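You operate a simulated robot arm through the tools that you are given. There is no shell and no other tool. Be economical: measure what you need, move in short steps, check, and stop when the job is done.

You run a simulated robot arm. Do the job below in one go: nothing can be reset, and whatever is moved stays where it is left.

TASK
Shim the black striker until its pointer stands in the white field.
Fine: free the red striker clamp first, fit the shim of the colour under the pointer, clamp again; leave the other shims. Where these are worked on the way, their far stop is far enough and under half their travel is too little: red striker clamp.

The check looks at the end state, three seconds after you hand in, the way a careful person would. Anything else that was tipped, shoved, dropped, spilled or broken makes it a failure.

THE ROBOT
A 6-joint arm with a two-finger gripper on a trunk, on a base that drives. Base frame: it is fixed to the floor where the robot stands at the start and does not move with it; the origin is under the middle of the robot, x ahead of it, y to its left, z up. Units: m, rad, N and s.
It reaches about 1.298 m from its shoulder. Its first joint turns from -2.601 to 2.601 rad. Places, roughly: red striker clamp [0.9, 0, 0.9]; slot of the black striker [0.9, 0, 1.1]; striker gauge [0.8, 0, 1]. Payload 1.57 kg.
Tool frame: the origin (TCP) lies between the finger pads and is the grasp point; the fingertips stand 0.021 m ahead of it; z points along the fingers, y is the line along which they close. Largest opening 0.07 m; the body of the gripper starts 0.05 m behind the TCP.
Orientation is that of the tool frame in the base frame, as [roll, pitch, yaw] about the fixed x, y, z axes, in that order (R = Rz(yaw) Ry(pitch) Rx(roll)). With the fingers straight down and closing along the base's y, the tool's x points along the base's -x, its y along +y and its z along -z.

THE INTERFACE
- The arm moves only by the tool jog_arm. Its argument "rows" is a list of rows, each an object of numbers (a shift or turn left out is 0, a gripper value left out holds the last): "wx", "wy", "wz": the turn, a rotation vector about the tool's x, y, z in rad; "x", "y", "z": the shift along the tool's x, y, z in m; "claw": the finger opening in m, from 0 to 0.07. In form: [{"wx": .., "wy": .., "wz": .., "x": .., "y": .., "z": .., "claw": ..}, ...]. A call has 1 to 8 rows; each row shifts and turns the commanded pose from where the row before left it, along the tool's axes as they then stand. Each row takes 0.2 s and may step no farther than 0.05 m and 0.15 rad from the row before; otherwise, or with a gripper value out of range, the whole call is refused. Where a pose cannot be reached the arm comes as near as it can. A force on the tool above 40 N (or 10 N above the force at the start of the call, whichever is more), or a blocked arm, ends the call early, and 0.2 s more pass. The fingers move at their own pace and stop on an object; they squeeze with about 30 N. The grip force told is the motor's: it shows also when the fingers shut on nothing. Time passes only in rows, and 0.2 s behind the last, so rows that do not move let the fingers close. It gives the time, the measured TCP pose, the force on the tool (base axes), the opening and the grip force at its end, in the units of the frame above (readings bear some noise), with the torque about the TCP (base axes, N m) and any sound that the robot's microphone picked up.
- Cameras (640 x 400 px; columns grow to the right, rows downward): "scene" is now at [0.0329, 0.1653, 1.9408]; the picture's right is [-0.13, -0.99, 0.00], its down [-0.75, 0.10, -0.65] and it looks along [0.65, -0.09, -0.76] (base axes); focal length 290 px, centre (320, 200). "wrist" rides on the gripper at [0.079, 0.004, -0.081] in the tool frame; the picture's right is [-0.05, 1.00, 0.00], its down [-0.67, -0.04, -0.74] and it looks along [-0.74, -0.04, 0.67] (tool axes); focal length 256 px, centre (320, 200). There is no depth. A picture from a camera that has moved, and an enlarged one, comes with that camera's place and axes in the base frame and with its lens.
- grab_frame(camera): a new picture of that camera. No time passes.
- raise_lower(by): slides the trunk up (or, below 0, down) by that many m; the arm and the scene camera ride with it, the base frame stays. It gives what a move gives, with no picture.
- steer(legs): drives the robot by 1 to 6 legs, each [ahead, turn to the left] in m and rad, along the robot's own axes; the way and the turn of a leg run together, so that a leg with both is an arc; at most 1.5 m and 3.142 rad a leg. The arm and the cameras ride along, it lands a little off, and it stops where it bumps. It gives what a move gives.
- head_to(pan, tilt): turns the head with the scene camera to pan (to the left, within 2.705 rad either way) and tilt (down, from -0.506 to 1.204), counted from straight ahead of the robot. It gives what a move gives.
- zoom(camera, box): a new picture of the part [left, top, right, bottom] of that camera's present view, enlarged. No time passes.
- job_done(): hands the job in; it is judged then, once.

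Work in short steps. Places have to be worked out from the pictures, the camera data and where the tool is seen: move nearer, look again, correct. Check each grasp and each placing, and mend what went wrong. You have 120 turns and 90 pictures in all, those below and enlarged ones among them. Open the gripper and draw the arm clear of the work before you hand the job in, unless the task says otherwise; then end with one line.

The tools are called as a command line: name --argument value ..., lists and objects as JSON in quotes. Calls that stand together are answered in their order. jog_arm: Moves the arm, as the interface text tells. Its arguments: {"type":"object","properties":{"rows":{"type":"array","items":{"type":"object","properties":{"wx":{"type":"number"},"wy":{"type":"number"},"wz":{"type":"number"},"x":{"type":"number"},"y":{"type":"number"},"z":{"type":"number"},"claw":{"type":"number"}}}}},"required":["rows"]} The other tools are called the same way: raise_lower (by) slides the trunk up or down; steer (legs) drives the base; head_to (pan, tilt) turns the head that bears the scene camera; grab_frame (camera) takes a picture; zoom (camera, box) takes an enlarged picture of a part of a camera's view; job_done () hands the job in.

At the start:

```text
t: 0.0
tcp_pos: [0.7792, -0.0173, 1.2803]
tool_rot: [-3.141, -0.001, -3.14]
ft_force: [-0.3, 0.0, -0.3]
moment: [0.03, 0.03, -0.01]
width: 0.07
grasp_force: 0.0
trunk travel left (down, up): [-0.961, 0.009]
robot x, y, heading: [0.0011, 0.0039, -0.001]
head pan, tilt: [-0.133, 0.857]
```

scene: 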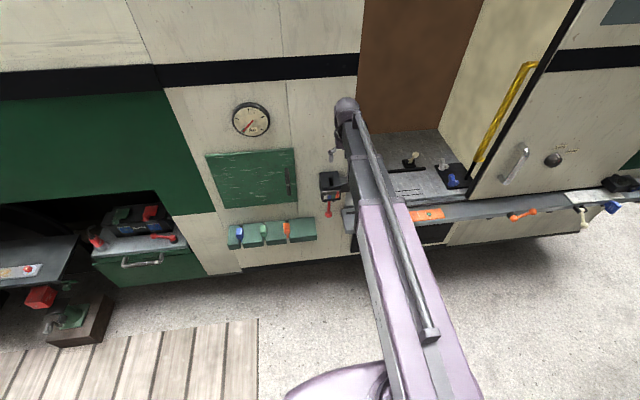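
wrist: 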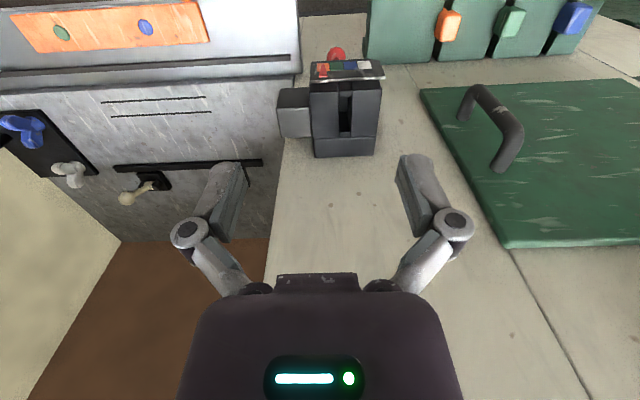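

I start by enlarging the striker block in both views.

zoom --camera "wrist" --box '[260, 30, 420, 170]'

zoom --camera "scene" --box '[200, 80, 460, 260]'

```text
2.86 times, centred on (340, 100) of wrist
camera zoom: at [0.6988, -0.0119, 1.361], right [0.05, 1.0, 0.0], down [0.67, -0.03, 0.74], along [0.74, -0.04, -0.67], focal length 731 px, centre (263, 486)
```

zoom: 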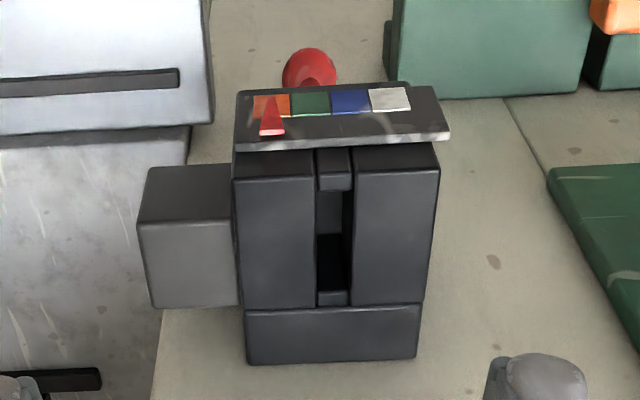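

```text
2.22 times, centred on (330, 170) of scene
camera zoom: at [0.0329, 0.1653, 1.9408], right [-0.13, -0.99, 0.0], down [-0.75, 0.1, -0.65], along [0.65, -0.09, -0.76], focal length 646 px, centre (298, 267)
```

zoom: 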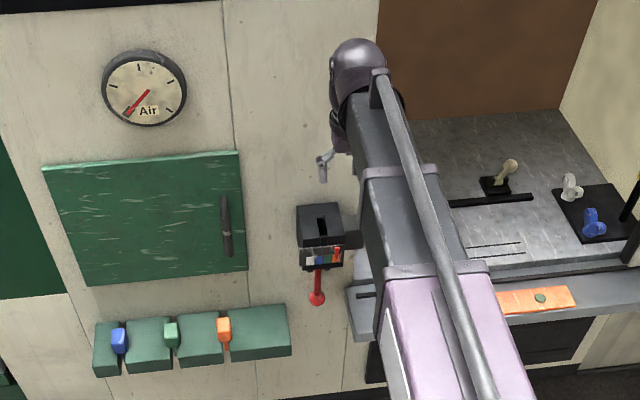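

The pointer appears to be in the orange field. I zoom in on the gauge and on the rack of shims.

zoom --camera "scene" --box '[300, 150, 380, 230]'

zoom --camera "scene" --box '[210, 200, 340, 270]'

zoom --camera "wrist" --box '[300, 0, 640, 200]'

```text
5.00 times, centred on (340, 190) of scene
camera zoom: at [0.0329, 0.1653, 1.9408], right [-0.13, -0.99, 0.0], down [-0.75, 0.1, -0.65], along [0.65, -0.09, -0.76], focal length 1453 px, centre (220, 250)
```

zoom: 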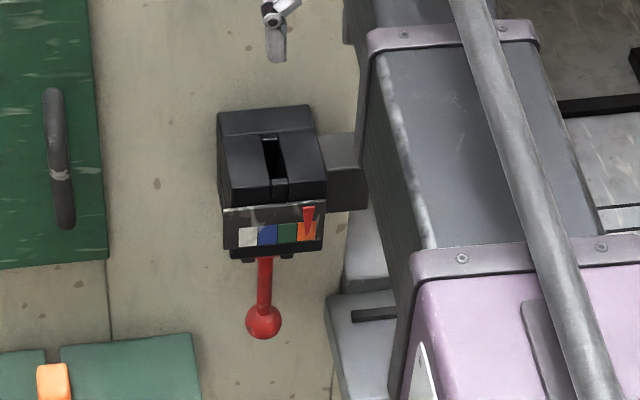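

```text
4.92 times, centred on (275, 235) of scene
camera zoom: at [0.0329, 0.1653, 1.9408], right [-0.13, -0.99, 0.0], down [-0.75, 0.1, -0.65], along [0.65, -0.09, -0.76], focal length 1430 px, centre (542, 28)
```

zoom: 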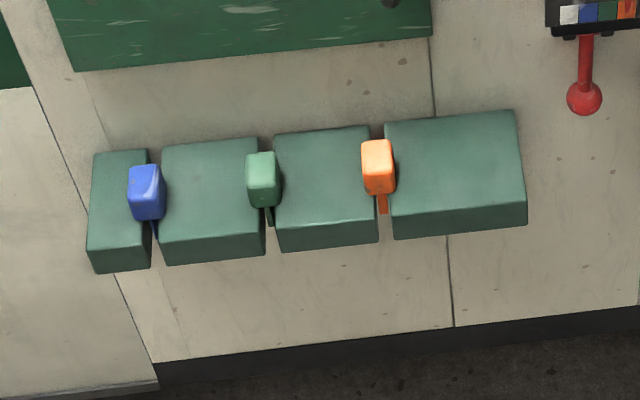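

```text
1.88 times, centred on (470, 100) of wrist
camera zoom: at [0.6988, -0.0119, 1.361], right [0.05, 1.0, 0.0], down [0.67, -0.03, 0.74], along [0.74, -0.04, -0.67], focal length 482 px, centre (38, 388)
```

zoom: 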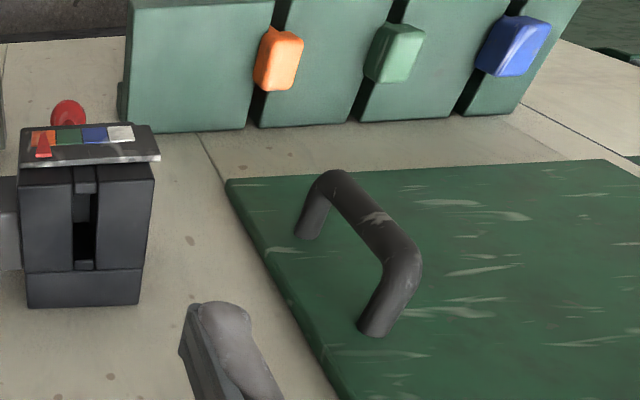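

The pointer is on orange, so the orange shim is the one to use. I pull the arm back and then lower the trunk, to get a flatter look at the clamp.

jog_arm --rows '[{"x": 0.05}, {"x": 0.05}, {"x": 0.05}, {"x": 0.05}, {"x": 0.05}]'

raise_lower --by -0.25

grab_frame --camera "wrist"

grab_frame --camera "scene"

```text
t: 1.2
tcp_pos: [0.5363, -0.0165, 1.2801]
tool_rot: [3.141, 0.0, -3.138]
ft_force: [-0.6, -0.5, 0.4]
moment: [0.0, -0.02, -0.01]
width: 0.0702
grasp_force: 0.0
out of reach, approached as far as the arm can: row 5
trunk travel left (down, up): [-0.961, 0.009]
robot x, y, heading: [0.0044, 0.0044, -0.004]
head pan, tilt: [-0.133, 0.857]
```

```text
t: 3.8
tcp_pos: [0.5369, -0.016, 1.0297]
tool_rot: [3.141, -0.001, -3.138]
ft_force: [1.1, 0.3, -0.1]
moment: [-0.01, 0.0, 0.04]
width: 0.0702
grasp_force: 0.0
trunk travel left (down, up): [-0.711, 0.259]
robot x, y, heading: [-0.0024, 0.0038, 0.001]
head pan, tilt: [-0.133, 0.857]
```

```text
82 pictures are left
camera wrist: at [0.4577, -0.0113, 1.1112], right [0.05, 1.0, 0.0], down [0.67, -0.03, 0.74], along [0.74, -0.04, -0.67], focal length 256 px, centre (320, 200)
```

wrist: 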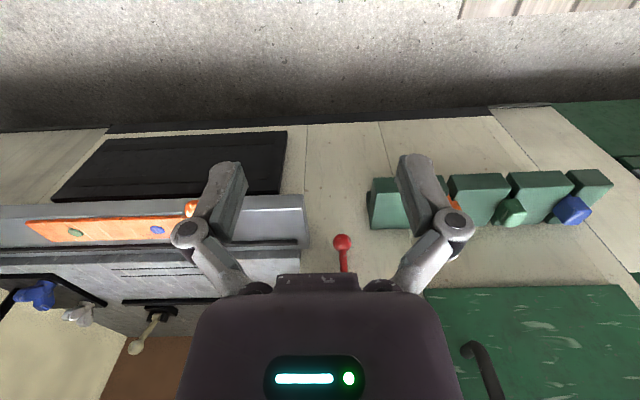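

```text
81 pictures are left
camera scene: at [0.0328, 0.1653, 1.6909], right [-0.13, -0.99, 0.0], down [-0.75, 0.1, -0.66], along [0.65, -0.09, -0.76], focal length 290 px, centre (320, 200)
```

scene: 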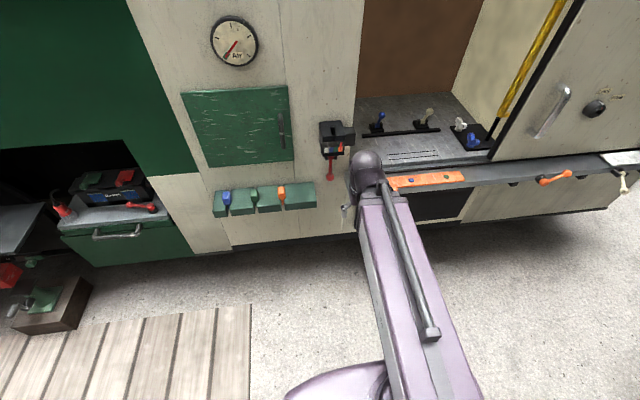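

I enlarge the clamp in the new scene view so I can triangulate it.

zoom --camera "scene" --box '[300, 110, 380, 190]'

zoom --camera "scene" --box '[205, 170, 335, 240]'

```text
5.00 times, centred on (340, 150) of scene
camera zoom: at [0.0328, 0.1653, 1.6909], right [-0.13, -0.99, 0.0], down [-0.75, 0.1, -0.66], along [0.65, -0.09, -0.76], focal length 1453 px, centre (220, 450)
```

zoom: 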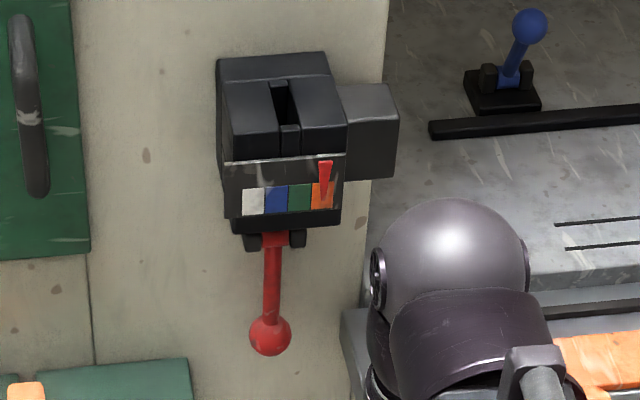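

```text
4.92 times, centred on (270, 205) of scene
camera zoom: at [0.0328, 0.1653, 1.6909], right [-0.13, -0.99, 0.0], down [-0.75, 0.1, -0.66], along [0.65, -0.09, -0.76], focal length 1430 px, centre (566, 175)
```

zoom: 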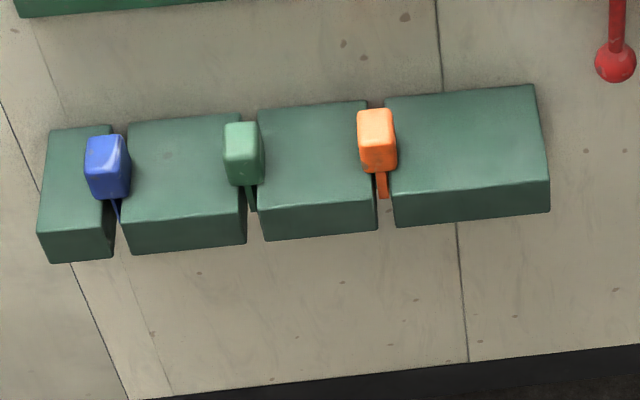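

The ball sits at about (0.88, 0.01, 0.84) and its hinge at about (0.86, 0.015, 0.97) with a y axis, so the lever hangs down and should swing out toward me. I bring the hand to a horizontal pose pointing at the wall.

jog_arm --rows '[{"x": -0.05}, {"x": -0.05}, {"wy": -0.15}, {"wy": -0.15}, {"wy": -0.15}, {"wy": -0.15}, {"wy": -0.15}, {"wy": -0.15}]'

jog_arm --rows '[{"wy": -0.15}, {"wy": -0.15}, {"wy": -0.15}, {"wy": -0.15}, {"wy": -0.07}]'

grab_frame --camera "wrist"

grab_frame --camera "scene"

```text
t: 5.6
tcp_pos: [0.6837, -0.0172, 1.1011]
tool_rot: [-3.141, 0.9, -3.14]
ft_force: [-0.3, -0.4, -0.5]
moment: [-0.03, 0.0, -0.01]
width: 0.07
grasp_force: 0.1
out of reach, approached as far as the arm can: row 4, 5, 6, 7, 8
trunk travel left (down, up): [-0.711, 0.259]
robot x, y, heading: [0.001, 0.0041, 0.003]
head pan, tilt: [-0.133, 0.857]
```

```text
t: 6.8
tcp_pos: [0.7236, -0.0182, 1.2059]
tool_rot: [3.134, 1.521, -3.14]
ft_force: [-0.1, 0.0, -0.5]
moment: [-0.03, 0.01, -0.04]
width: 0.0701
grasp_force: 0.1
out of reach, approached as far as the arm can: row 1, 2, 3, 4, 5
trunk travel left (down, up): [-0.711, 0.259]
robot x, y, heading: [-0.0009, 0.0017, 0.001]
head pan, tilt: [-0.133, 0.857]
```

```text
78 pictures are left
camera wrist: at [0.6378, -0.0141, 1.1314], right [-0.01, 1.0, 0.05], down [-0.71, -0.04, 0.7], along [0.7, -0.03, 0.71], focal length 256 px, centre (320, 200)
```

wrist: 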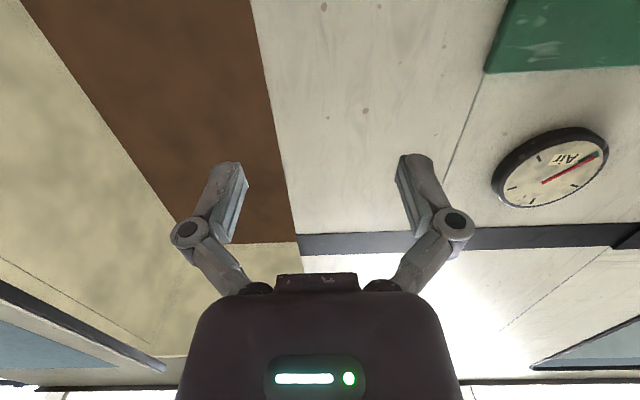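

```text
77 pictures are left
camera scene: at [0.0329, 0.1653, 1.6908], right [-0.13, -0.99, 0.0], down [-0.75, 0.1, -0.66], along [0.65, -0.09, -0.76], focal length 290 px, centre (320, 200)
```

scene: 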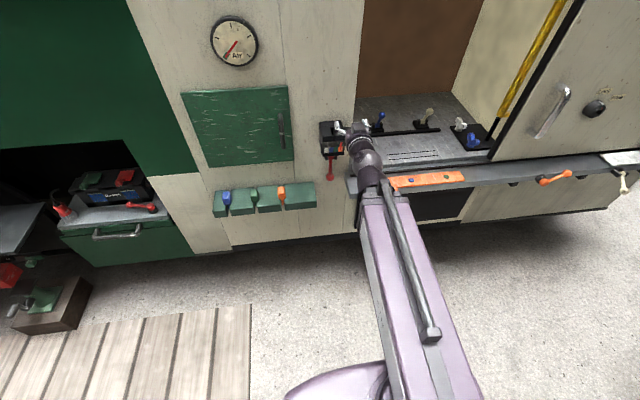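

The arm is cramped this close to the wall, so I back the base up 0.35 m.

steer --legs '[[-0.35, 0]]'

jog_arm --rows '[{"z": 0.0}]'

```text
t: 9.5
tcp_pos: [0.3678, -0.0181, 1.2078]
tool_rot: [3.138, 1.52, -3.133]
ft_force: [-0.6, -0.2, 0.5]
moment: [0.0, -0.02, 0.01]
width: 0.0699
grasp_force: 0.1
trunk travel left (down, up): [-0.711, 0.259]
robot x, y, heading: [-0.3571, 0.001, 0.005]
head pan, tilt: [-0.133, 0.857]
```

```text
t: 9.9
tcp_pos: [0.3684, -0.0171, 1.2058]
tool_rot: [3.138, 1.519, -3.135]
ft_force: [0.2, -0.2, -0.5]
moment: [0.0, 0.01, -0.03]
width: 0.0701
grasp_force: 0.2
trunk travel left (down, up): [-0.711, 0.259]
robot x, y, heading: [-0.3553, 0.0029, 0.001]
head pan, tilt: [-0.133, 0.857]
```

Lower the trunk, with the hand well off the wall, and extend forward some.

raise_lower --by -0.3

jog_arm --rows '[{"wy": -0.05, "z": 0.05}, {"z": 0.05}, {"z": 0.05}, {"z": 0.05}, {"z": 0.05}, {"x": 0.04, "y": 0.02}]'

grab_frame --camera "wrist"

grab_frame --camera "scene"

```text
t: 12.9
tcp_pos: [0.368, -0.0158, 0.9077]
tool_rot: [3.138, 1.519, -3.134]
ft_force: [0.0, -0.1, -0.6]
moment: [0.02, 0.0, 0.06]
width: 0.0697
grasp_force: 0.0
trunk travel left (down, up): [-0.411, 0.559]
robot x, y, heading: [-0.355, 0.0028, -0.002]
head pan, tilt: [-0.133, 0.857]
```

```text
t: 14.3
tcp_pos: [0.6189, 0.0054, 0.9151]
tool_rot: [2.931, 1.568, 2.942]
ft_force: [0.1, -0.2, -0.8]
moment: [0.01, 0.03, 0.01]
width: 0.0701
grasp_force: 0.0
out of reach, approached as far as the arm can: row 1, 6
trunk travel left (down, up): [-0.411, 0.559]
robot x, y, heading: [-0.3575, 0.0044, -0.001]
head pan, tilt: [-0.133, 0.857]
```

```text
76 pictures are left
camera wrist: at [0.5381, 0.0099, 0.8361], right [-0.01, 1.0, 0.05], down [-0.74, -0.04, 0.67], along [0.67, -0.03, 0.74], focal length 256 px, centre (320, 200)
```

wrist: 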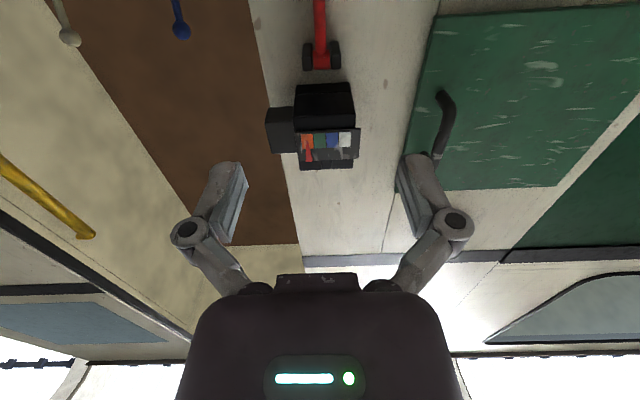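

```text
75 pictures are left
camera scene: at [-0.3215, 0.1651, 1.3908], right [-0.13, -0.99, 0.0], down [-0.75, 0.1, -0.65], along [0.65, -0.09, -0.76], focal length 290 px, centre (320, 200)
```

scene: 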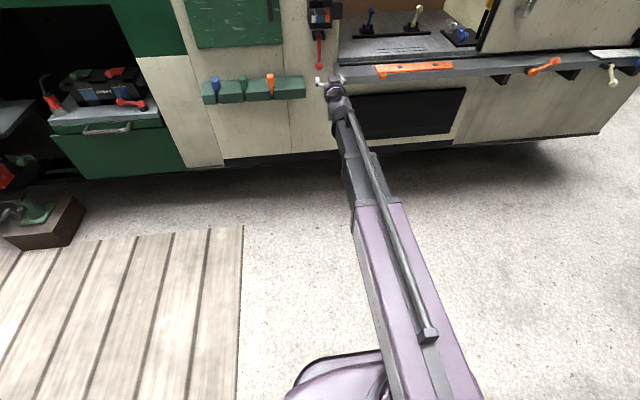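

I level the head a bit for a close look from this lower vantage.

head_to --pan -0.133 --tilt 0.45

grab_frame --camera "scene"

zoom --camera "scene" --box '[270, 80, 370, 180]'

```text
t: 15.1
tcp_pos: [0.6191, 0.0054, 0.9153]
tool_rot: [3.091, 1.566, 3.103]
ft_force: [-0.1, 0.6, -0.6]
moment: [0.0, -0.04, 0.03]
width: 0.0698
grasp_force: 0.0
trunk travel left (down, up): [-0.411, 0.559]
robot x, y, heading: [-0.3544, 0.0023, 0.001]
head pan, tilt: [-0.133, 0.45]
```

```text
74 pictures are left
camera scene: at [-0.3078, 0.1634, 1.4257], right [-0.13, -0.99, 0.0], down [-0.43, 0.06, -0.9], along [0.89, -0.12, -0.44], focal length 290 px, centre (320, 200)
```

scene: 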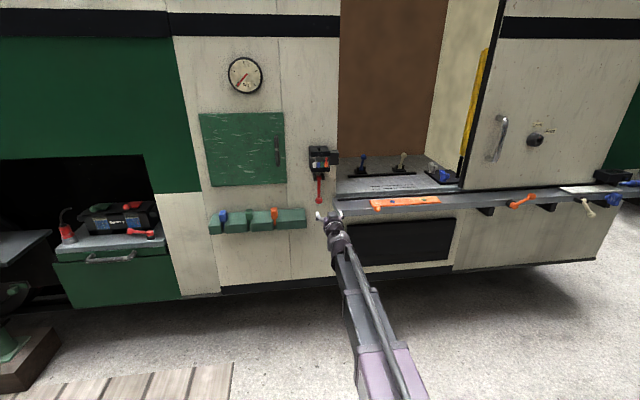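

```text
4.00 times, centred on (320, 130) of scene
camera zoom: at [-0.3078, 0.1634, 1.4257], right [-0.13, -0.99, 0.0], down [-0.43, 0.06, -0.9], along [0.89, -0.12, -0.44], focal length 1162 px, centre (320, 480)
```

zoom: 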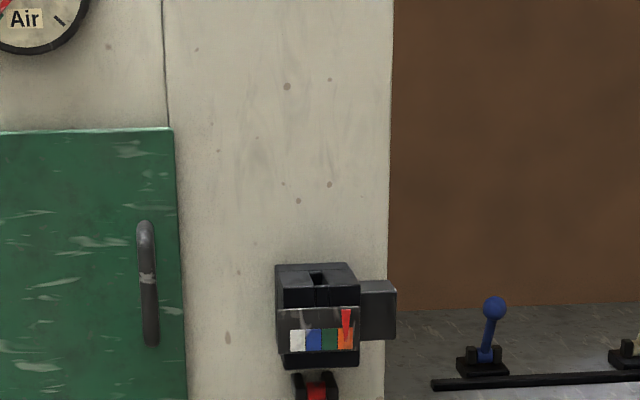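

Zoom on the clamp itself and the shims.

zoom --camera "scene" --box '[285, 140, 355, 210]'

zoom --camera "scene" --box '[200, 190, 320, 250]'

```text
5.71 times, centred on (320, 175) of scene
camera zoom: at [-0.3078, 0.1634, 1.4257], right [-0.13, -0.99, 0.0], down [-0.43, 0.06, -0.9], along [0.89, -0.12, -0.44], focal length 1660 px, centre (320, 343)
```

zoom: 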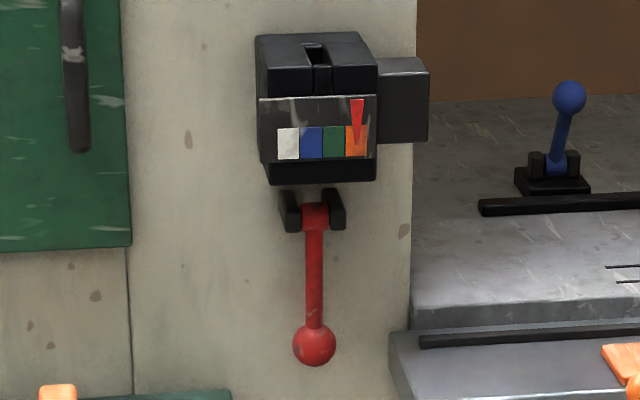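

```text
5.33 times, centred on (260, 220) of scene
camera zoom: at [-0.3078, 0.1634, 1.4257], right [-0.13, -0.99, 0.0], down [-0.43, 0.06, -0.9], along [0.89, -0.12, -0.44], focal length 1550 px, centre (640, 93)
```

zoom: 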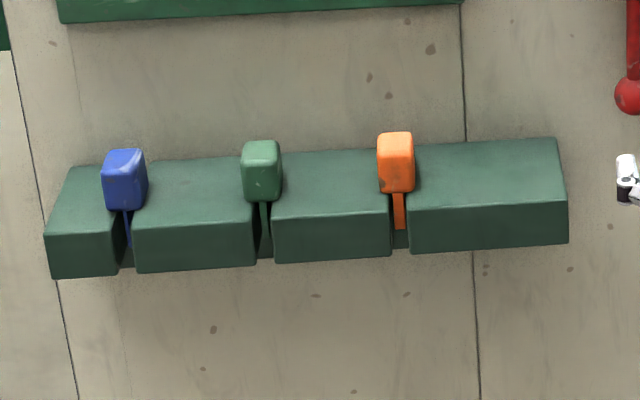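

Ball ≈ (0.876, 0.010, 0.847), hinge ≈ (0.87, 0.01, 0.955), so the lever is about 0.11 m long. I try moving down and forward.

jog_arm --rows '[{"x": 0.03}, {"z": 0.04, "x": 0.03}, {"z": 0.04}]'

```text
t: 15.9
tcp_pos: [0.7001, 0.008, 0.9144]
tool_rot: [3.005, 1.566, 3.017]
ft_force: [-0.3, -0.2, -0.4]
moment: [0.0, 0.0, 0.01]
width: 0.07
grasp_force: 0.0
out of reach, approached as far as the arm can: row 1, 2
trunk travel left (down, up): [-0.411, 0.559]
robot x, y, heading: [-0.3548, 0.0012, 0.003]
head pan, tilt: [-0.133, 0.45]
```

The arm won't go lower at this angle, so the trunk does it: down 0.067. Then I check alignment with the wrist view before closing in.

raise_lower --by -0.067

jog_arm --rows '[{"z": 0.04}, {"z": 0.02}]'

grab_frame --camera "wrist"

zoom --camera "scene" --box '[270, 110, 390, 220]'

```text
t: 17.0
tcp_pos: [0.6992, 0.0089, 0.8492]
tool_rot: [3.068, 1.567, 3.082]
ft_force: [-0.3, -0.1, 0.5]
moment: [0.01, 0.0, 0.0]
width: 0.0701
grasp_force: 0.0
trunk travel left (down, up): [-0.344, 0.626]
robot x, y, heading: [-0.3501, 0.0062, -0.0]
head pan, tilt: [-0.133, 0.45]
```

```text
t: 17.6
tcp_pos: [0.7613, 0.008, 0.8485]
tool_rot: [3.001, 1.567, 3.011]
ft_force: [1.2, -0.4, -0.3]
moment: [0.01, 0.01, -0.01]
width: 0.0699
grasp_force: 0.0
trunk travel left (down, up): [-0.344, 0.626]
robot x, y, heading: [-0.3606, 0.0012, 0.002]
head pan, tilt: [-0.133, 0.45]
```

```text
70 pictures are left
camera wrist: at [0.6787, 0.012, 0.769], right [-0.01, 1.0, 0.05], down [-0.74, -0.04, 0.67], along [0.67, -0.03, 0.74], focal length 256 px, centre (320, 200)
```

wrist: 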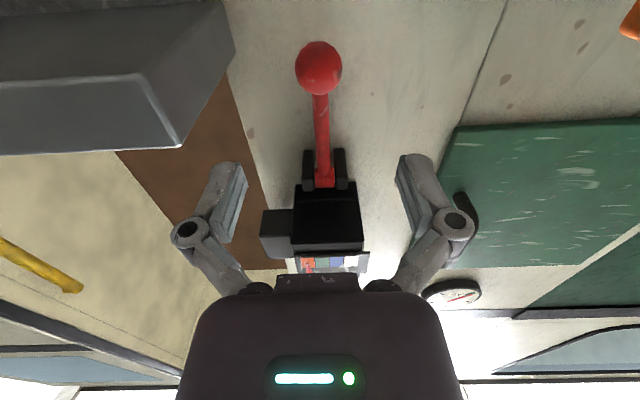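

```text
3.64 times, centred on (330, 165) of scene
camera zoom: at [-0.3077, 0.1634, 1.3588], right [-0.13, -0.99, 0.0], down [-0.43, 0.06, -0.9], along [0.89, -0.12, -0.44], focal length 1056 px, centre (284, 327)
```

zoom: 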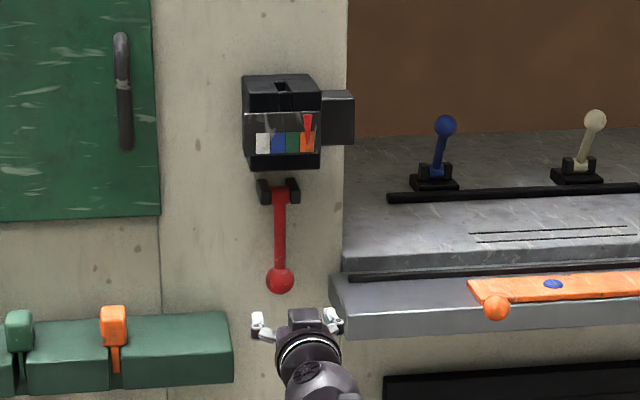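

The ball is centred: the wrist view gives (0.876, 0.009, 0.843). I advance about 0.105 and watch the force.

jog_arm --rows '[{"z": 0.03}, {"z": 0.03}, {"z": 0.025}, {"z": 0.01}, {"z": 0.01}]'

grab_frame --camera "wrist"

```text
t: 18.8
tcp_pos: [0.8649, 0.0081, 0.8482]
tool_rot: [-3.118, 1.565, -3.107]
ft_force: [-0.1, -1.0, 0.4]
moment: [0.02, 0.0, -0.04]
width: 0.0698
grasp_force: 0.0
trunk travel left (down, up): [-0.344, 0.626]
robot x, y, heading: [-0.3526, 0.0055, -0.003]
head pan, tilt: [-0.133, 0.45]
```

```text
68 pictures are left
camera wrist: at [0.7831, 0.0127, 0.7691], right [-0.01, 1.0, 0.05], down [-0.74, -0.04, 0.67], along [0.67, -0.03, 0.74], focal length 256 px, centre (320, 200)
```

wrist: 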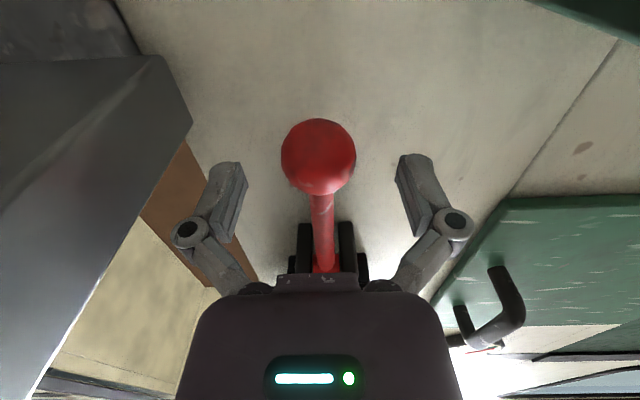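

The ball is between the fingers, slightly ahead of the TCP. I go 0.012 further and close.

jog_arm --rows '[{"z": 0.006}, {"z": 0.006}, {"claw": 0.02}, {"claw": 0.015}, {"claw": 0.01}]'

grab_frame --camera "wrist"

```text
t: 20.0
tcp_pos: [0.8766, 0.0094, 0.848]
tool_rot: [3.043, 1.568, 3.053]
ft_force: [-7.6, -5.5, -4.0]
moment: [-0.01, -0.16, -0.01]
width: 0.0344
grasp_force: 31.9
trunk travel left (down, up): [-0.344, 0.626]
robot x, y, heading: [-0.3562, 0.0051, 0.001]
head pan, tilt: [-0.133, 0.45]
```

```text
67 pictures are left
camera wrist: at [0.7945, 0.0124, 0.7692], right [-0.01, 1.0, 0.05], down [-0.74, -0.04, 0.67], along [0.67, -0.03, 0.74], focal length 256 px, centre (320, 200)
```

wrist: 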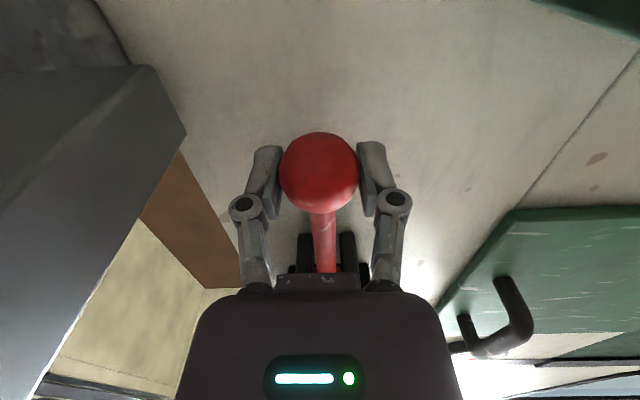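

Ball gripped at 0.034. I pull it along the arc (r ≈ 0.108) toward me and up.

jog_arm --rows '[{"z": -0.011, "x": -0.001}, {"z": -0.0105, "x": -0.002}, {"z": -0.0105, "x": -0.003}, {"z": -0.01, "x": -0.004}]'

```text
t: 21.0
tcp_pos: [0.8396, 0.0075, 0.8501]
tool_rot: [-1.311, 1.57, -1.301]
ft_force: [12.0, -5.9, 14.3]
moment: [0.0, 0.53, -0.04]
width: 0.0348
grasp_force: 32.0
out of reach, approached as far as the arm can: row 2, 3, 4
trunk travel left (down, up): [-0.344, 0.626]
robot x, y, heading: [-0.3543, 0.0031, -0.0]
head pan, tilt: [-0.133, 0.45]
```

Pulling back with a level hand runs into a wrist limit. I tilt the fingers down around the ball to free up the arm.

jog_arm --rows '[{"wy": 0.1}, {"wy": 0.1}, {"wy": 0.1}, {"wy": 0.1}]'

```text
t: 22.0
tcp_pos: [0.8408, 0.0159, 0.789]
tool_rot: [3.14, 1.249, -3.112]
ft_force: [0.0, 0.7, -0.1]
moment: [0.01, 0.03, 0.02]
width: 0.0101
grasp_force: 0.1
out of reach, approached as far as the arm can: row 1, 2, 3, 4
trunk travel left (down, up): [-0.344, 0.626]
robot x, y, heading: [-0.352, 0.0036, -0.004]
head pan, tilt: [-0.133, 0.45]
```

It slipped off the ball. I look at where the lever stands now.

zoom --camera "scene" --box '[270, 110, 390, 220]'

grab_frame --camera "wrist"

grab_frame --camera "scene"

```text
3.64 times, centred on (330, 165) of scene
camera zoom: at [-0.3079, 0.1631, 1.3587], right [-0.13, -0.99, 0.0], down [-0.43, 0.06, -0.9], along [0.89, -0.12, -0.44], focal length 1056 px, centre (284, 327)
```

zoom: 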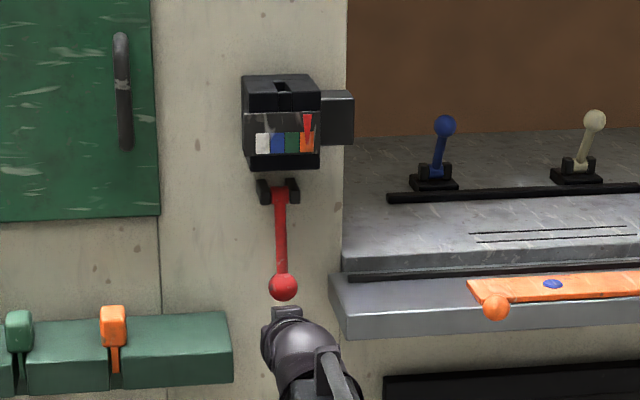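

```text
65 pictures are left
camera wrist: at [0.738, 0.0171, 0.7404], right [-0.02, 1.0, 0.05], down [-0.49, -0.05, 0.87], along [0.87, -0.01, 0.49], focal length 256 px, centre (320, 200)
```

wrist: 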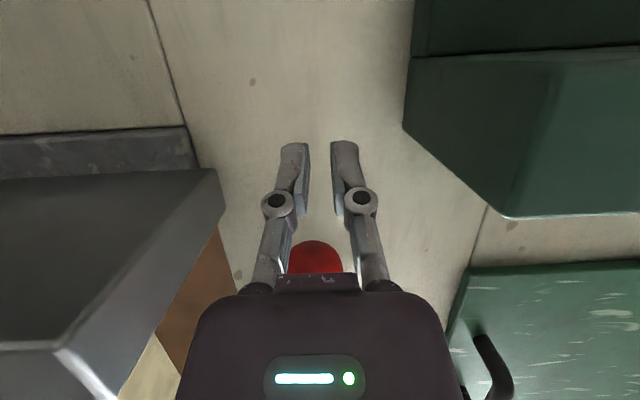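

```text
64 pictures are left
camera scene: at [-0.3079, 0.1631, 1.3587], right [-0.13, -0.99, 0.0], down [-0.43, 0.06, -0.9], along [0.89, -0.12, -0.44], focal length 290 px, centre (320, 200)
```

scene: 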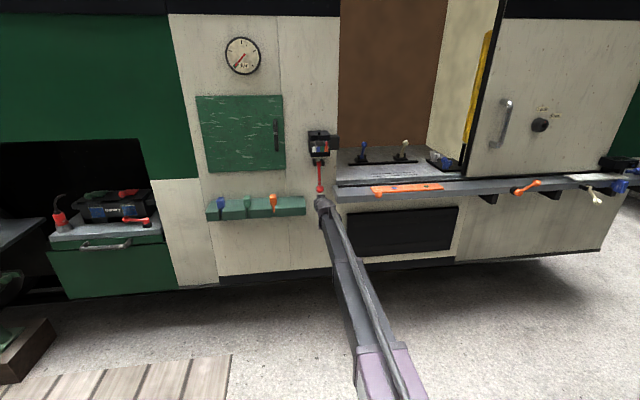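

The lever is partly out, around 0.3 rad. I back off, open, and tilt further down, to about 0.6 rad below level, which the arm should reach more easily.

jog_arm --rows '[{"z": -0.04}, {"z": -0.04, "wy": 0.1}, {"z": -0.04, "wy": 0.1, "claw": 0.07}, {"wy": 0.1}]'

jog_arm --rows '[{"x": -0.02}]'

```text
t: 23.0
tcp_pos: [0.7279, 0.0124, 0.741]
tool_rot: [-3.141, 0.95, -3.11]
ft_force: [-1.1, -1.1, 1.0]
moment: [0.04, -0.02, 0.0]
width: 0.0701
grasp_force: 0.0
out of reach, approached as far as the arm can: row 1, 2, 3, 4
trunk travel left (down, up): [-0.344, 0.626]
robot x, y, heading: [-0.3584, 0.0019, 0.003]
head pan, tilt: [-0.133, 0.45]
```

```text
t: 23.4
tcp_pos: [0.7405, 0.0128, 0.7414]
tool_rot: [-3.141, 0.95, -3.111]
ft_force: [1.2, -0.8, 0.6]
moment: [-0.01, -0.02, -0.02]
width: 0.07
grasp_force: 0.0
out of reach, approached as far as the arm can: row 1
trunk travel left (down, up): [-0.344, 0.626]
robot x, y, heading: [-0.353, 0.0043, 0.006]
head pan, tilt: [-0.133, 0.45]
```

The wrist height appears fixed by the trunk (about 0.848 now), with the hand ~0.185 m beyond it, so I need to combine trunk, tilt and reach. I raise the trunk 0.093 and reassess.

raise_lower --by 0.093

jog_arm --rows '[{"wy": -0.12, "x": -0.02}]'

grab_frame --camera "wrist"

zoom --camera "scene" --box '[270, 110, 390, 220]'

```text
t: 24.7
tcp_pos: [0.7394, 0.0127, 0.8326]
tool_rot: [-3.14, 0.952, -3.11]
ft_force: [-0.9, -0.7, 0.2]
moment: [-0.01, -0.02, 0.02]
width: 0.0701
grasp_force: 0.1
trunk travel left (down, up): [-0.437, 0.533]
robot x, y, heading: [-0.3534, 0.0012, 0.002]
head pan, tilt: [-0.133, 0.45]
```

```text
t: 25.1
tcp_pos: [0.7518, 0.0131, 0.8526]
tool_rot: [3.139, 1.07, -3.113]
ft_force: [-0.6, 0.0, 0.3]
moment: [-0.04, 0.01, 0.02]
width: 0.07
grasp_force: 0.0
trunk travel left (down, up): [-0.437, 0.533]
robot x, y, heading: [-0.3524, 0.0018, -0.003]
head pan, tilt: [-0.133, 0.45]
```

```text
63 pictures are left
camera wrist: at [0.6418, 0.0145, 0.8219], right [-0.01, 1.0, 0.05], down [-0.33, -0.05, 0.94], along [0.94, -0.01, 0.33], focal length 256 px, centre (320, 200)
```

wrist: 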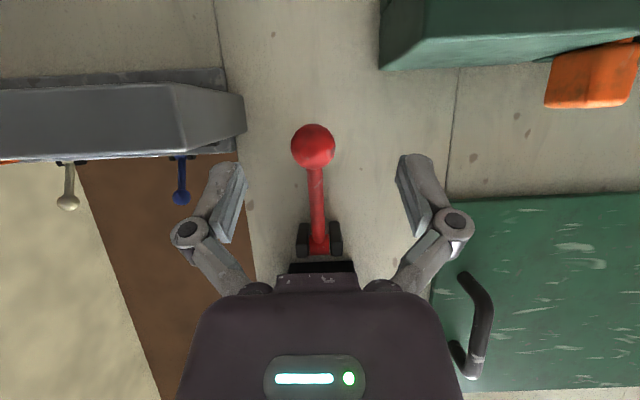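

```text
3.64 times, centred on (330, 165) of scene
camera zoom: at [-0.3078, 0.1634, 1.4518], right [-0.13, -0.99, 0.0], down [-0.43, 0.06, -0.9], along [0.89, -0.12, -0.44], focal length 1056 px, centre (284, 327)
```

zoom: 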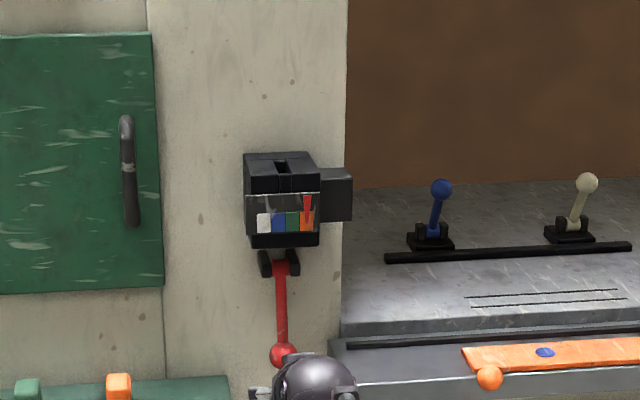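

The reachability model holds. The ball is at about (0.846, 0.009, 0.85), so I move 0.09 straight ahead at this tilt and close on it.

jog_arm --rows '[{"z": 0.0263, "x": -0.0144, "y": -0.003}, {"z": 0.0263, "x": -0.0144}, {"z": 0.0263, "x": -0.0144}, {"claw": 0.03}, {"claw": 0.02}, {"claw": 0.01}]'

grab_frame --camera "wrist"

```text
t: 26.5
tcp_pos: [0.841, 0.0074, 0.8536]
tool_rot: [3.14, 1.071, -3.112]
ft_force: [-0.8, -27.1, 2.2]
moment: [-0.24, -0.24, -0.32]
width: 0.0347
grasp_force: 31.8
trunk travel left (down, up): [-0.437, 0.533]
robot x, y, heading: [-0.3529, 0.004, 0.005]
head pan, tilt: [-0.133, 0.45]
```

```text
61 pictures are left
camera wrist: at [0.7313, 0.0099, 0.8226], right [0.0, 1.0, 0.05], down [-0.33, -0.05, 0.94], along [0.94, -0.01, 0.33], focal length 256 px, centre (320, 200)
```

wrist: 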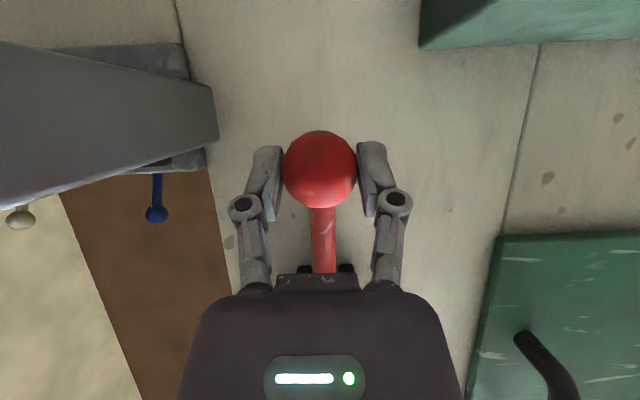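

Gripped again at about θ = 0.29. I pull along the arc with matched tilt changes, easing y slightly.

jog_arm --rows '[{"y": -0.003}, {"z": -0.0171, "x": 0.0019, "wy": -0.0275}, {"z": -0.0161, "x": -0.0012, "wy": -0.0485}, {"z": -0.0155, "x": -0.0045, "wy": -0.059}, {"z": -0.0143, "x": -0.0077, "wy": -0.068}]'

grab_frame --camera "wrist"

```text
t: 27.7
tcp_pos: [0.7902, 0.009, 0.8867]
tool_rot: [3.134, 1.274, -3.116]
ft_force: [-7.8, -8.6, -11.4]
moment: [-0.04, 0.32, -0.09]
width: 0.0353
grasp_force: 32.5
trunk travel left (down, up): [-0.437, 0.533]
robot x, y, heading: [-0.358, 0.0064, -0.001]
head pan, tilt: [-0.133, 0.45]
```

```text
60 pictures are left
camera wrist: at [0.6878, 0.0095, 0.8347], right [-0.02, 1.0, 0.05], down [-0.52, -0.05, 0.85], along [0.86, -0.01, 0.52], focal length 256 px, centre (320, 200)
```

wrist: 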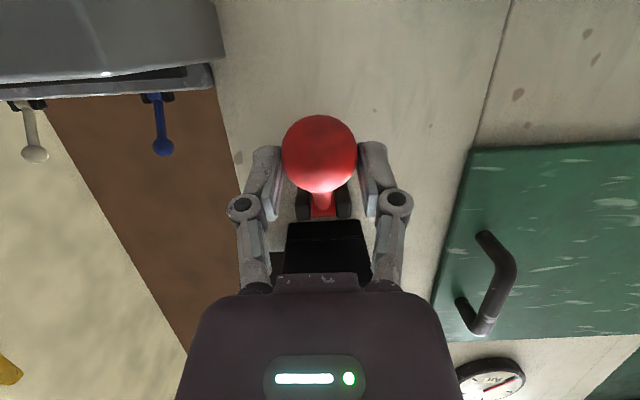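

The lever is following. I continue the arc to about 86°.

jog_arm --rows '[{"z": -0.0122, "x": -0.0107, "wy": -0.075}, {"z": -0.0095, "x": -0.0131, "wy": -0.08}, {"z": -0.0062, "x": -0.0148, "wy": -0.084}, {"z": -0.0025, "x": -0.0161, "wy": -0.087}]'

grab_frame --camera "wrist"

zoom --camera "scene" --box '[270, 110, 390, 220]'

```text
t: 28.7
tcp_pos: [0.7677, 0.0094, 0.9361]
tool_rot: [-3.099, 1.545, -3.058]
ft_force: [-0.2, -1.1, -0.3]
moment: [-0.03, 0.01, 0.01]
width: 0.0099
grasp_force: 0.1
out of reach, approached as far as the arm can: row 4
trunk travel left (down, up): [-0.437, 0.533]
robot x, y, heading: [-0.36, 0.0013, -0.0]
head pan, tilt: [-0.133, 0.45]
```

```text
59 pictures are left
camera wrist: at [0.6857, 0.0107, 0.8599], right [-0.04, 1.0, 0.05], down [-0.73, -0.06, 0.69], along [0.69, -0.01, 0.73], focal length 256 px, centre (320, 200)
```

wrist: 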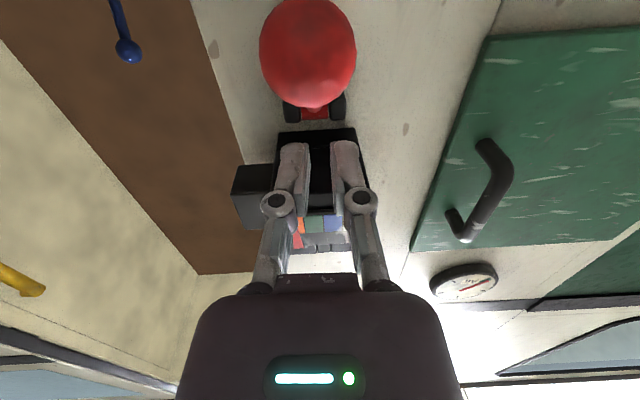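

```text
3.64 times, centred on (330, 165) of scene
camera zoom: at [-0.3077, 0.1634, 1.4519], right [-0.13, -0.99, 0.0], down [-0.43, 0.06, -0.9], along [0.89, -0.12, -0.44], focal length 1056 px, centre (284, 327)
```

zoom: 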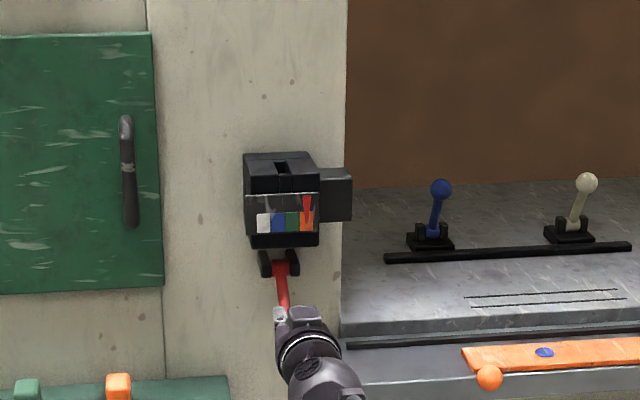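

The ball slipped out, and the lever is at about 0.93 rad; the hand can't tilt above level. I back off, dip the closed fingers under the ball, and will then lift it from below.

jog_arm --rows '[{"z": -0.045}, {"z": -0.045}, {"wy": 0.12, "x": 0.0222, "claw": 0.0}, {"wy": 0.12, "x": 0.0222}, {"wy": 0.12, "x": 0.0222}, {"wy": 0.12, "x": 0.0222}]'

grab_frame --camera "wrist"

zoom --camera "scene" --box '[270, 110, 390, 220]'

```text
t: 30.1
tcp_pos: [0.6638, 0.0083, 0.8593]
tool_rot: [3.141, 1.115, -3.085]
ft_force: [-0.2, 0.0, 0.3]
moment: [0.04, -0.02, -0.02]
width: 0.0
grasp_force: 28.8
out of reach, approached as far as the arm can: row 3
trunk travel left (down, up): [-0.437, 0.533]
robot x, y, heading: [-0.356, 0.0045, 0.004]
head pan, tilt: [-0.133, 0.45]
```

```text
57 pictures are left
camera wrist: at [0.5564, 0.0069, 0.8245], right [-0.03, 1.0, 0.05], down [-0.37, -0.06, 0.93], along [0.93, 0.01, 0.37], focal length 256 px, centre (320, 200)
```

wrist: 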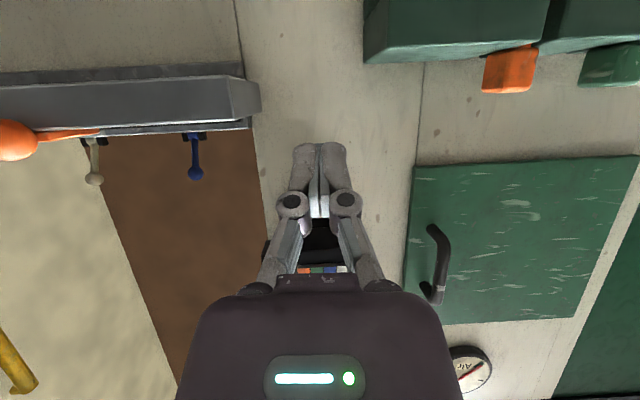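

```text
3.64 times, centred on (330, 165) of scene
camera zoom: at [-0.3079, 0.1634, 1.4518], right [-0.13, -0.99, 0.0], down [-0.43, 0.06, -0.9], along [0.89, -0.12, -0.44], focal length 1056 px, centre (284, 327)
```

zoom: 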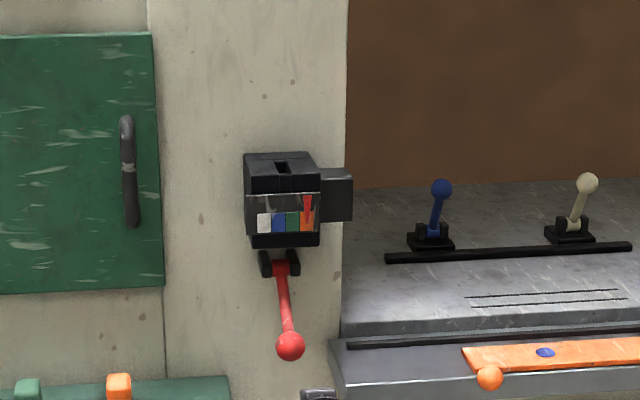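

The ball is confirmed near (0.785, 0.01, 0.89). I slide the closed fingers under it, then lift by tilting up to level.

jog_arm --rows '[{"wy": 0.03, "x": 0.0055}, {"z": 0.0355, "x": -0.0186}, {"z": 0.0355, "x": -0.0186}, {"z": 0.0355, "x": -0.0186}]'

jog_arm --rows '[{"wy": -0.11, "x": -0.021, "z": -0.006}, {"wy": -0.11, "x": -0.021, "z": -0.007}, {"wy": -0.11, "x": -0.021, "z": -0.008}, {"wy": -0.11, "x": -0.021, "z": -0.008}]'

zoom --camera "scene" --box '[270, 110, 390, 220]'

grab_frame --camera "wrist"

```text
t: 31.1
tcp_pos: [0.7835, 0.0154, 0.8543]
tool_rot: [3.14, 1.084, -3.086]
ft_force: [-0.3, 0.1, 0.1]
moment: [0.01, 0.02, 0.03]
width: 0.0
grasp_force: 28.4
trunk travel left (down, up): [-0.437, 0.533]
robot x, y, heading: [-0.3536, 0.0039, 0.001]
head pan, tilt: [-0.133, 0.45]
```

```text
t: 31.5
tcp_pos: [0.7846, 0.0159, 0.8656]
tool_rot: [3.134, 1.171, -3.09]
ft_force: [-2.9, 0.3, -20.6]
moment: [0.11, -0.11, 0.01]
width: 0.0
grasp_force: 28.3
out of reach, approached as far as the arm can: row 2
trunk travel left (down, up): [-0.437, 0.533]
robot x, y, heading: [-0.3538, 0.003, 0.001]
head pan, tilt: [-0.133, 0.45]
stopped in row 2: the force on the tool passed its limit at 59 N (the readings are from after the stop); the commanded pose is now the measured one
```

```text
3.64 times, centred on (330, 165) of scene
camera zoom: at [-0.3048, 0.1635, 1.4512], right [-0.13, -0.99, 0.0], down [-0.43, 0.06, -0.9], along [0.89, -0.12, -0.44], focal length 1056 px, centre (284, 327)
```

zoom: 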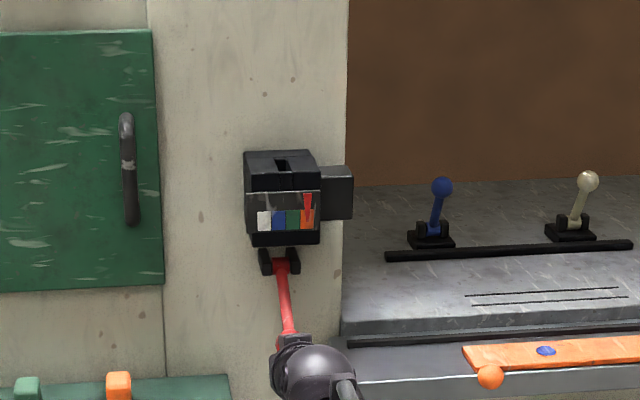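

```text
54 pictures are left
camera wrist: at [0.6781, 0.014, 0.8254], right [-0.04, 1.0, 0.05], down [-0.42, -0.06, 0.9], along [0.9, 0.01, 0.43], focal length 256 px, centre (320, 200)
```

wrist: 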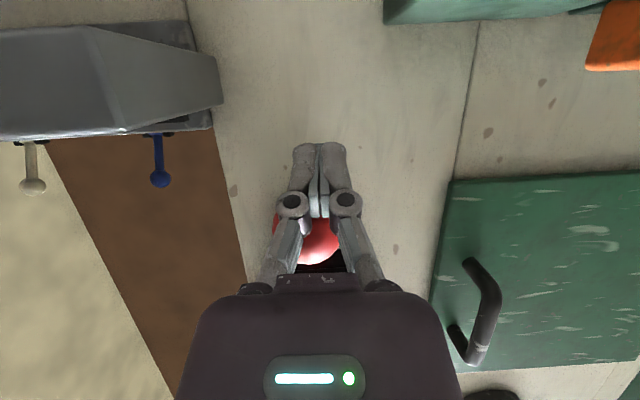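

59 N with no visible motion suggests the lever is at its far stop. I lower and back off, then check the lever's angle.

jog_arm --rows '[{"wy": 0.11, "x": 0.021}, {"z": -0.0355, "x": 0.0186}, {"z": -0.0355, "x": 0.0186}, {"z": -0.0355, "x": 0.0186}]'

zoom --camera "scene" --box '[285, 130, 355, 200]'

```text
t: 32.5
tcp_pos: [0.6549, 0.0081, 0.8529]
tool_rot: [3.139, 1.073, -3.085]
ft_force: [-0.7, -0.5, -0.4]
moment: [0.01, 0.01, 0.01]
width: 0.0002
grasp_force: 29.6
trunk travel left (down, up): [-0.437, 0.533]
robot x, y, heading: [-0.3565, 0.0043, 0.001]
head pan, tilt: [-0.133, 0.45]
```

```text
5.71 times, centred on (320, 165) of scene
camera zoom: at [-0.3079, 0.1635, 1.4518], right [-0.13, -0.99, 0.0], down [-0.43, 0.06, -0.9], along [0.89, -0.12, -0.44], focal length 1660 px, centre (320, 400)
```

zoom: 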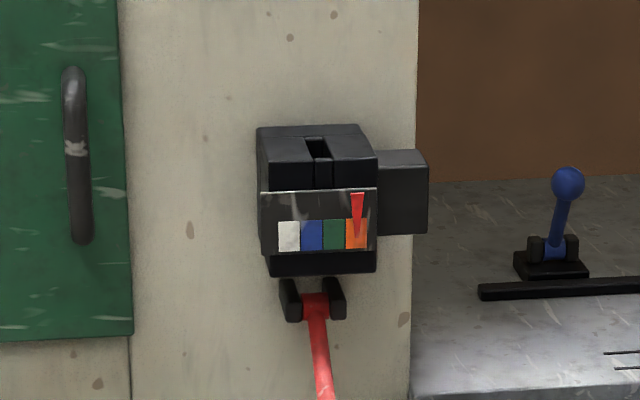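

The ball is just out of frame, so I shift the box.

zoom --camera "scene" --box '[270, 110, 390, 220]'

```text
3.64 times, centred on (330, 165) of scene
camera zoom: at [-0.3079, 0.1635, 1.4518], right [-0.13, -0.99, 0.0], down [-0.43, 0.06, -0.9], along [0.89, -0.12, -0.44], focal length 1056 px, centre (284, 327)
```

zoom: 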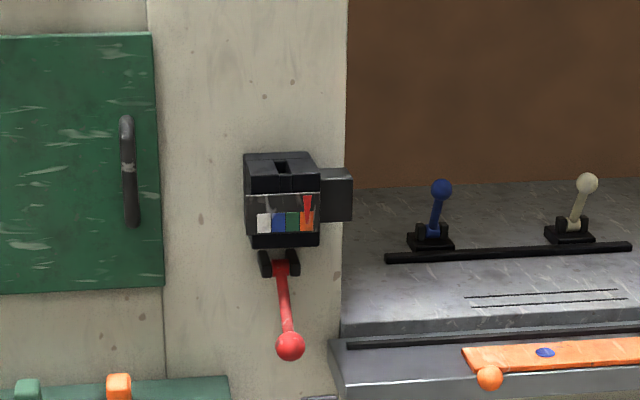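

The ball hasn't moved, so the clamp is open at its far stop. Now the orange shim, with its head at about (0.85, 0.214, 0.81): I raise, turn the hand down and drive forward 0.2.

raise_lower --by 0.19

jog_arm --rows '[{"wy": 0.134, "x": 0.0248}, {"wy": 0.134, "x": 0.0248}, {"wy": 0.134, "x": 0.0248}, {"wy": 0.134, "x": 0.0248}, {"wy": 0.134, "x": 0.0248}, {"wy": 0.134, "x": 0.0248}, {"wy": 0.134, "x": 0.0248}, {"wy": 0.134, "x": 0.0248, "claw": 0.07}]'

```text
t: 34.6
tcp_pos: [0.6556, 0.0083, 1.0424]
tool_rot: [3.137, 1.071, -3.087]
ft_force: [0.0, -0.5, 0.5]
moment: [0.0, 0.04, 0.02]
width: 0.0001
grasp_force: 28.6
trunk travel left (down, up): [-0.627, 0.343]
robot x, y, heading: [-0.3585, 0.0031, 0.002]
head pan, tilt: [-0.133, 0.45]
```

```text
t: 36.4
tcp_pos: [0.4994, -0.0005, 0.9455]
tool_rot: [3.139, -0.004, -3.083]
ft_force: [-0.5, -0.1, -0.1]
moment: [0.04, 0.02, 0.01]
width: 0.0634
grasp_force: 0.2
out of reach, approached as far as the arm can: row 4, 7
trunk travel left (down, up): [-0.627, 0.343]
robot x, y, heading: [-0.3531, 0.0005, 0.003]
head pan, tilt: [-0.133, 0.45]
```

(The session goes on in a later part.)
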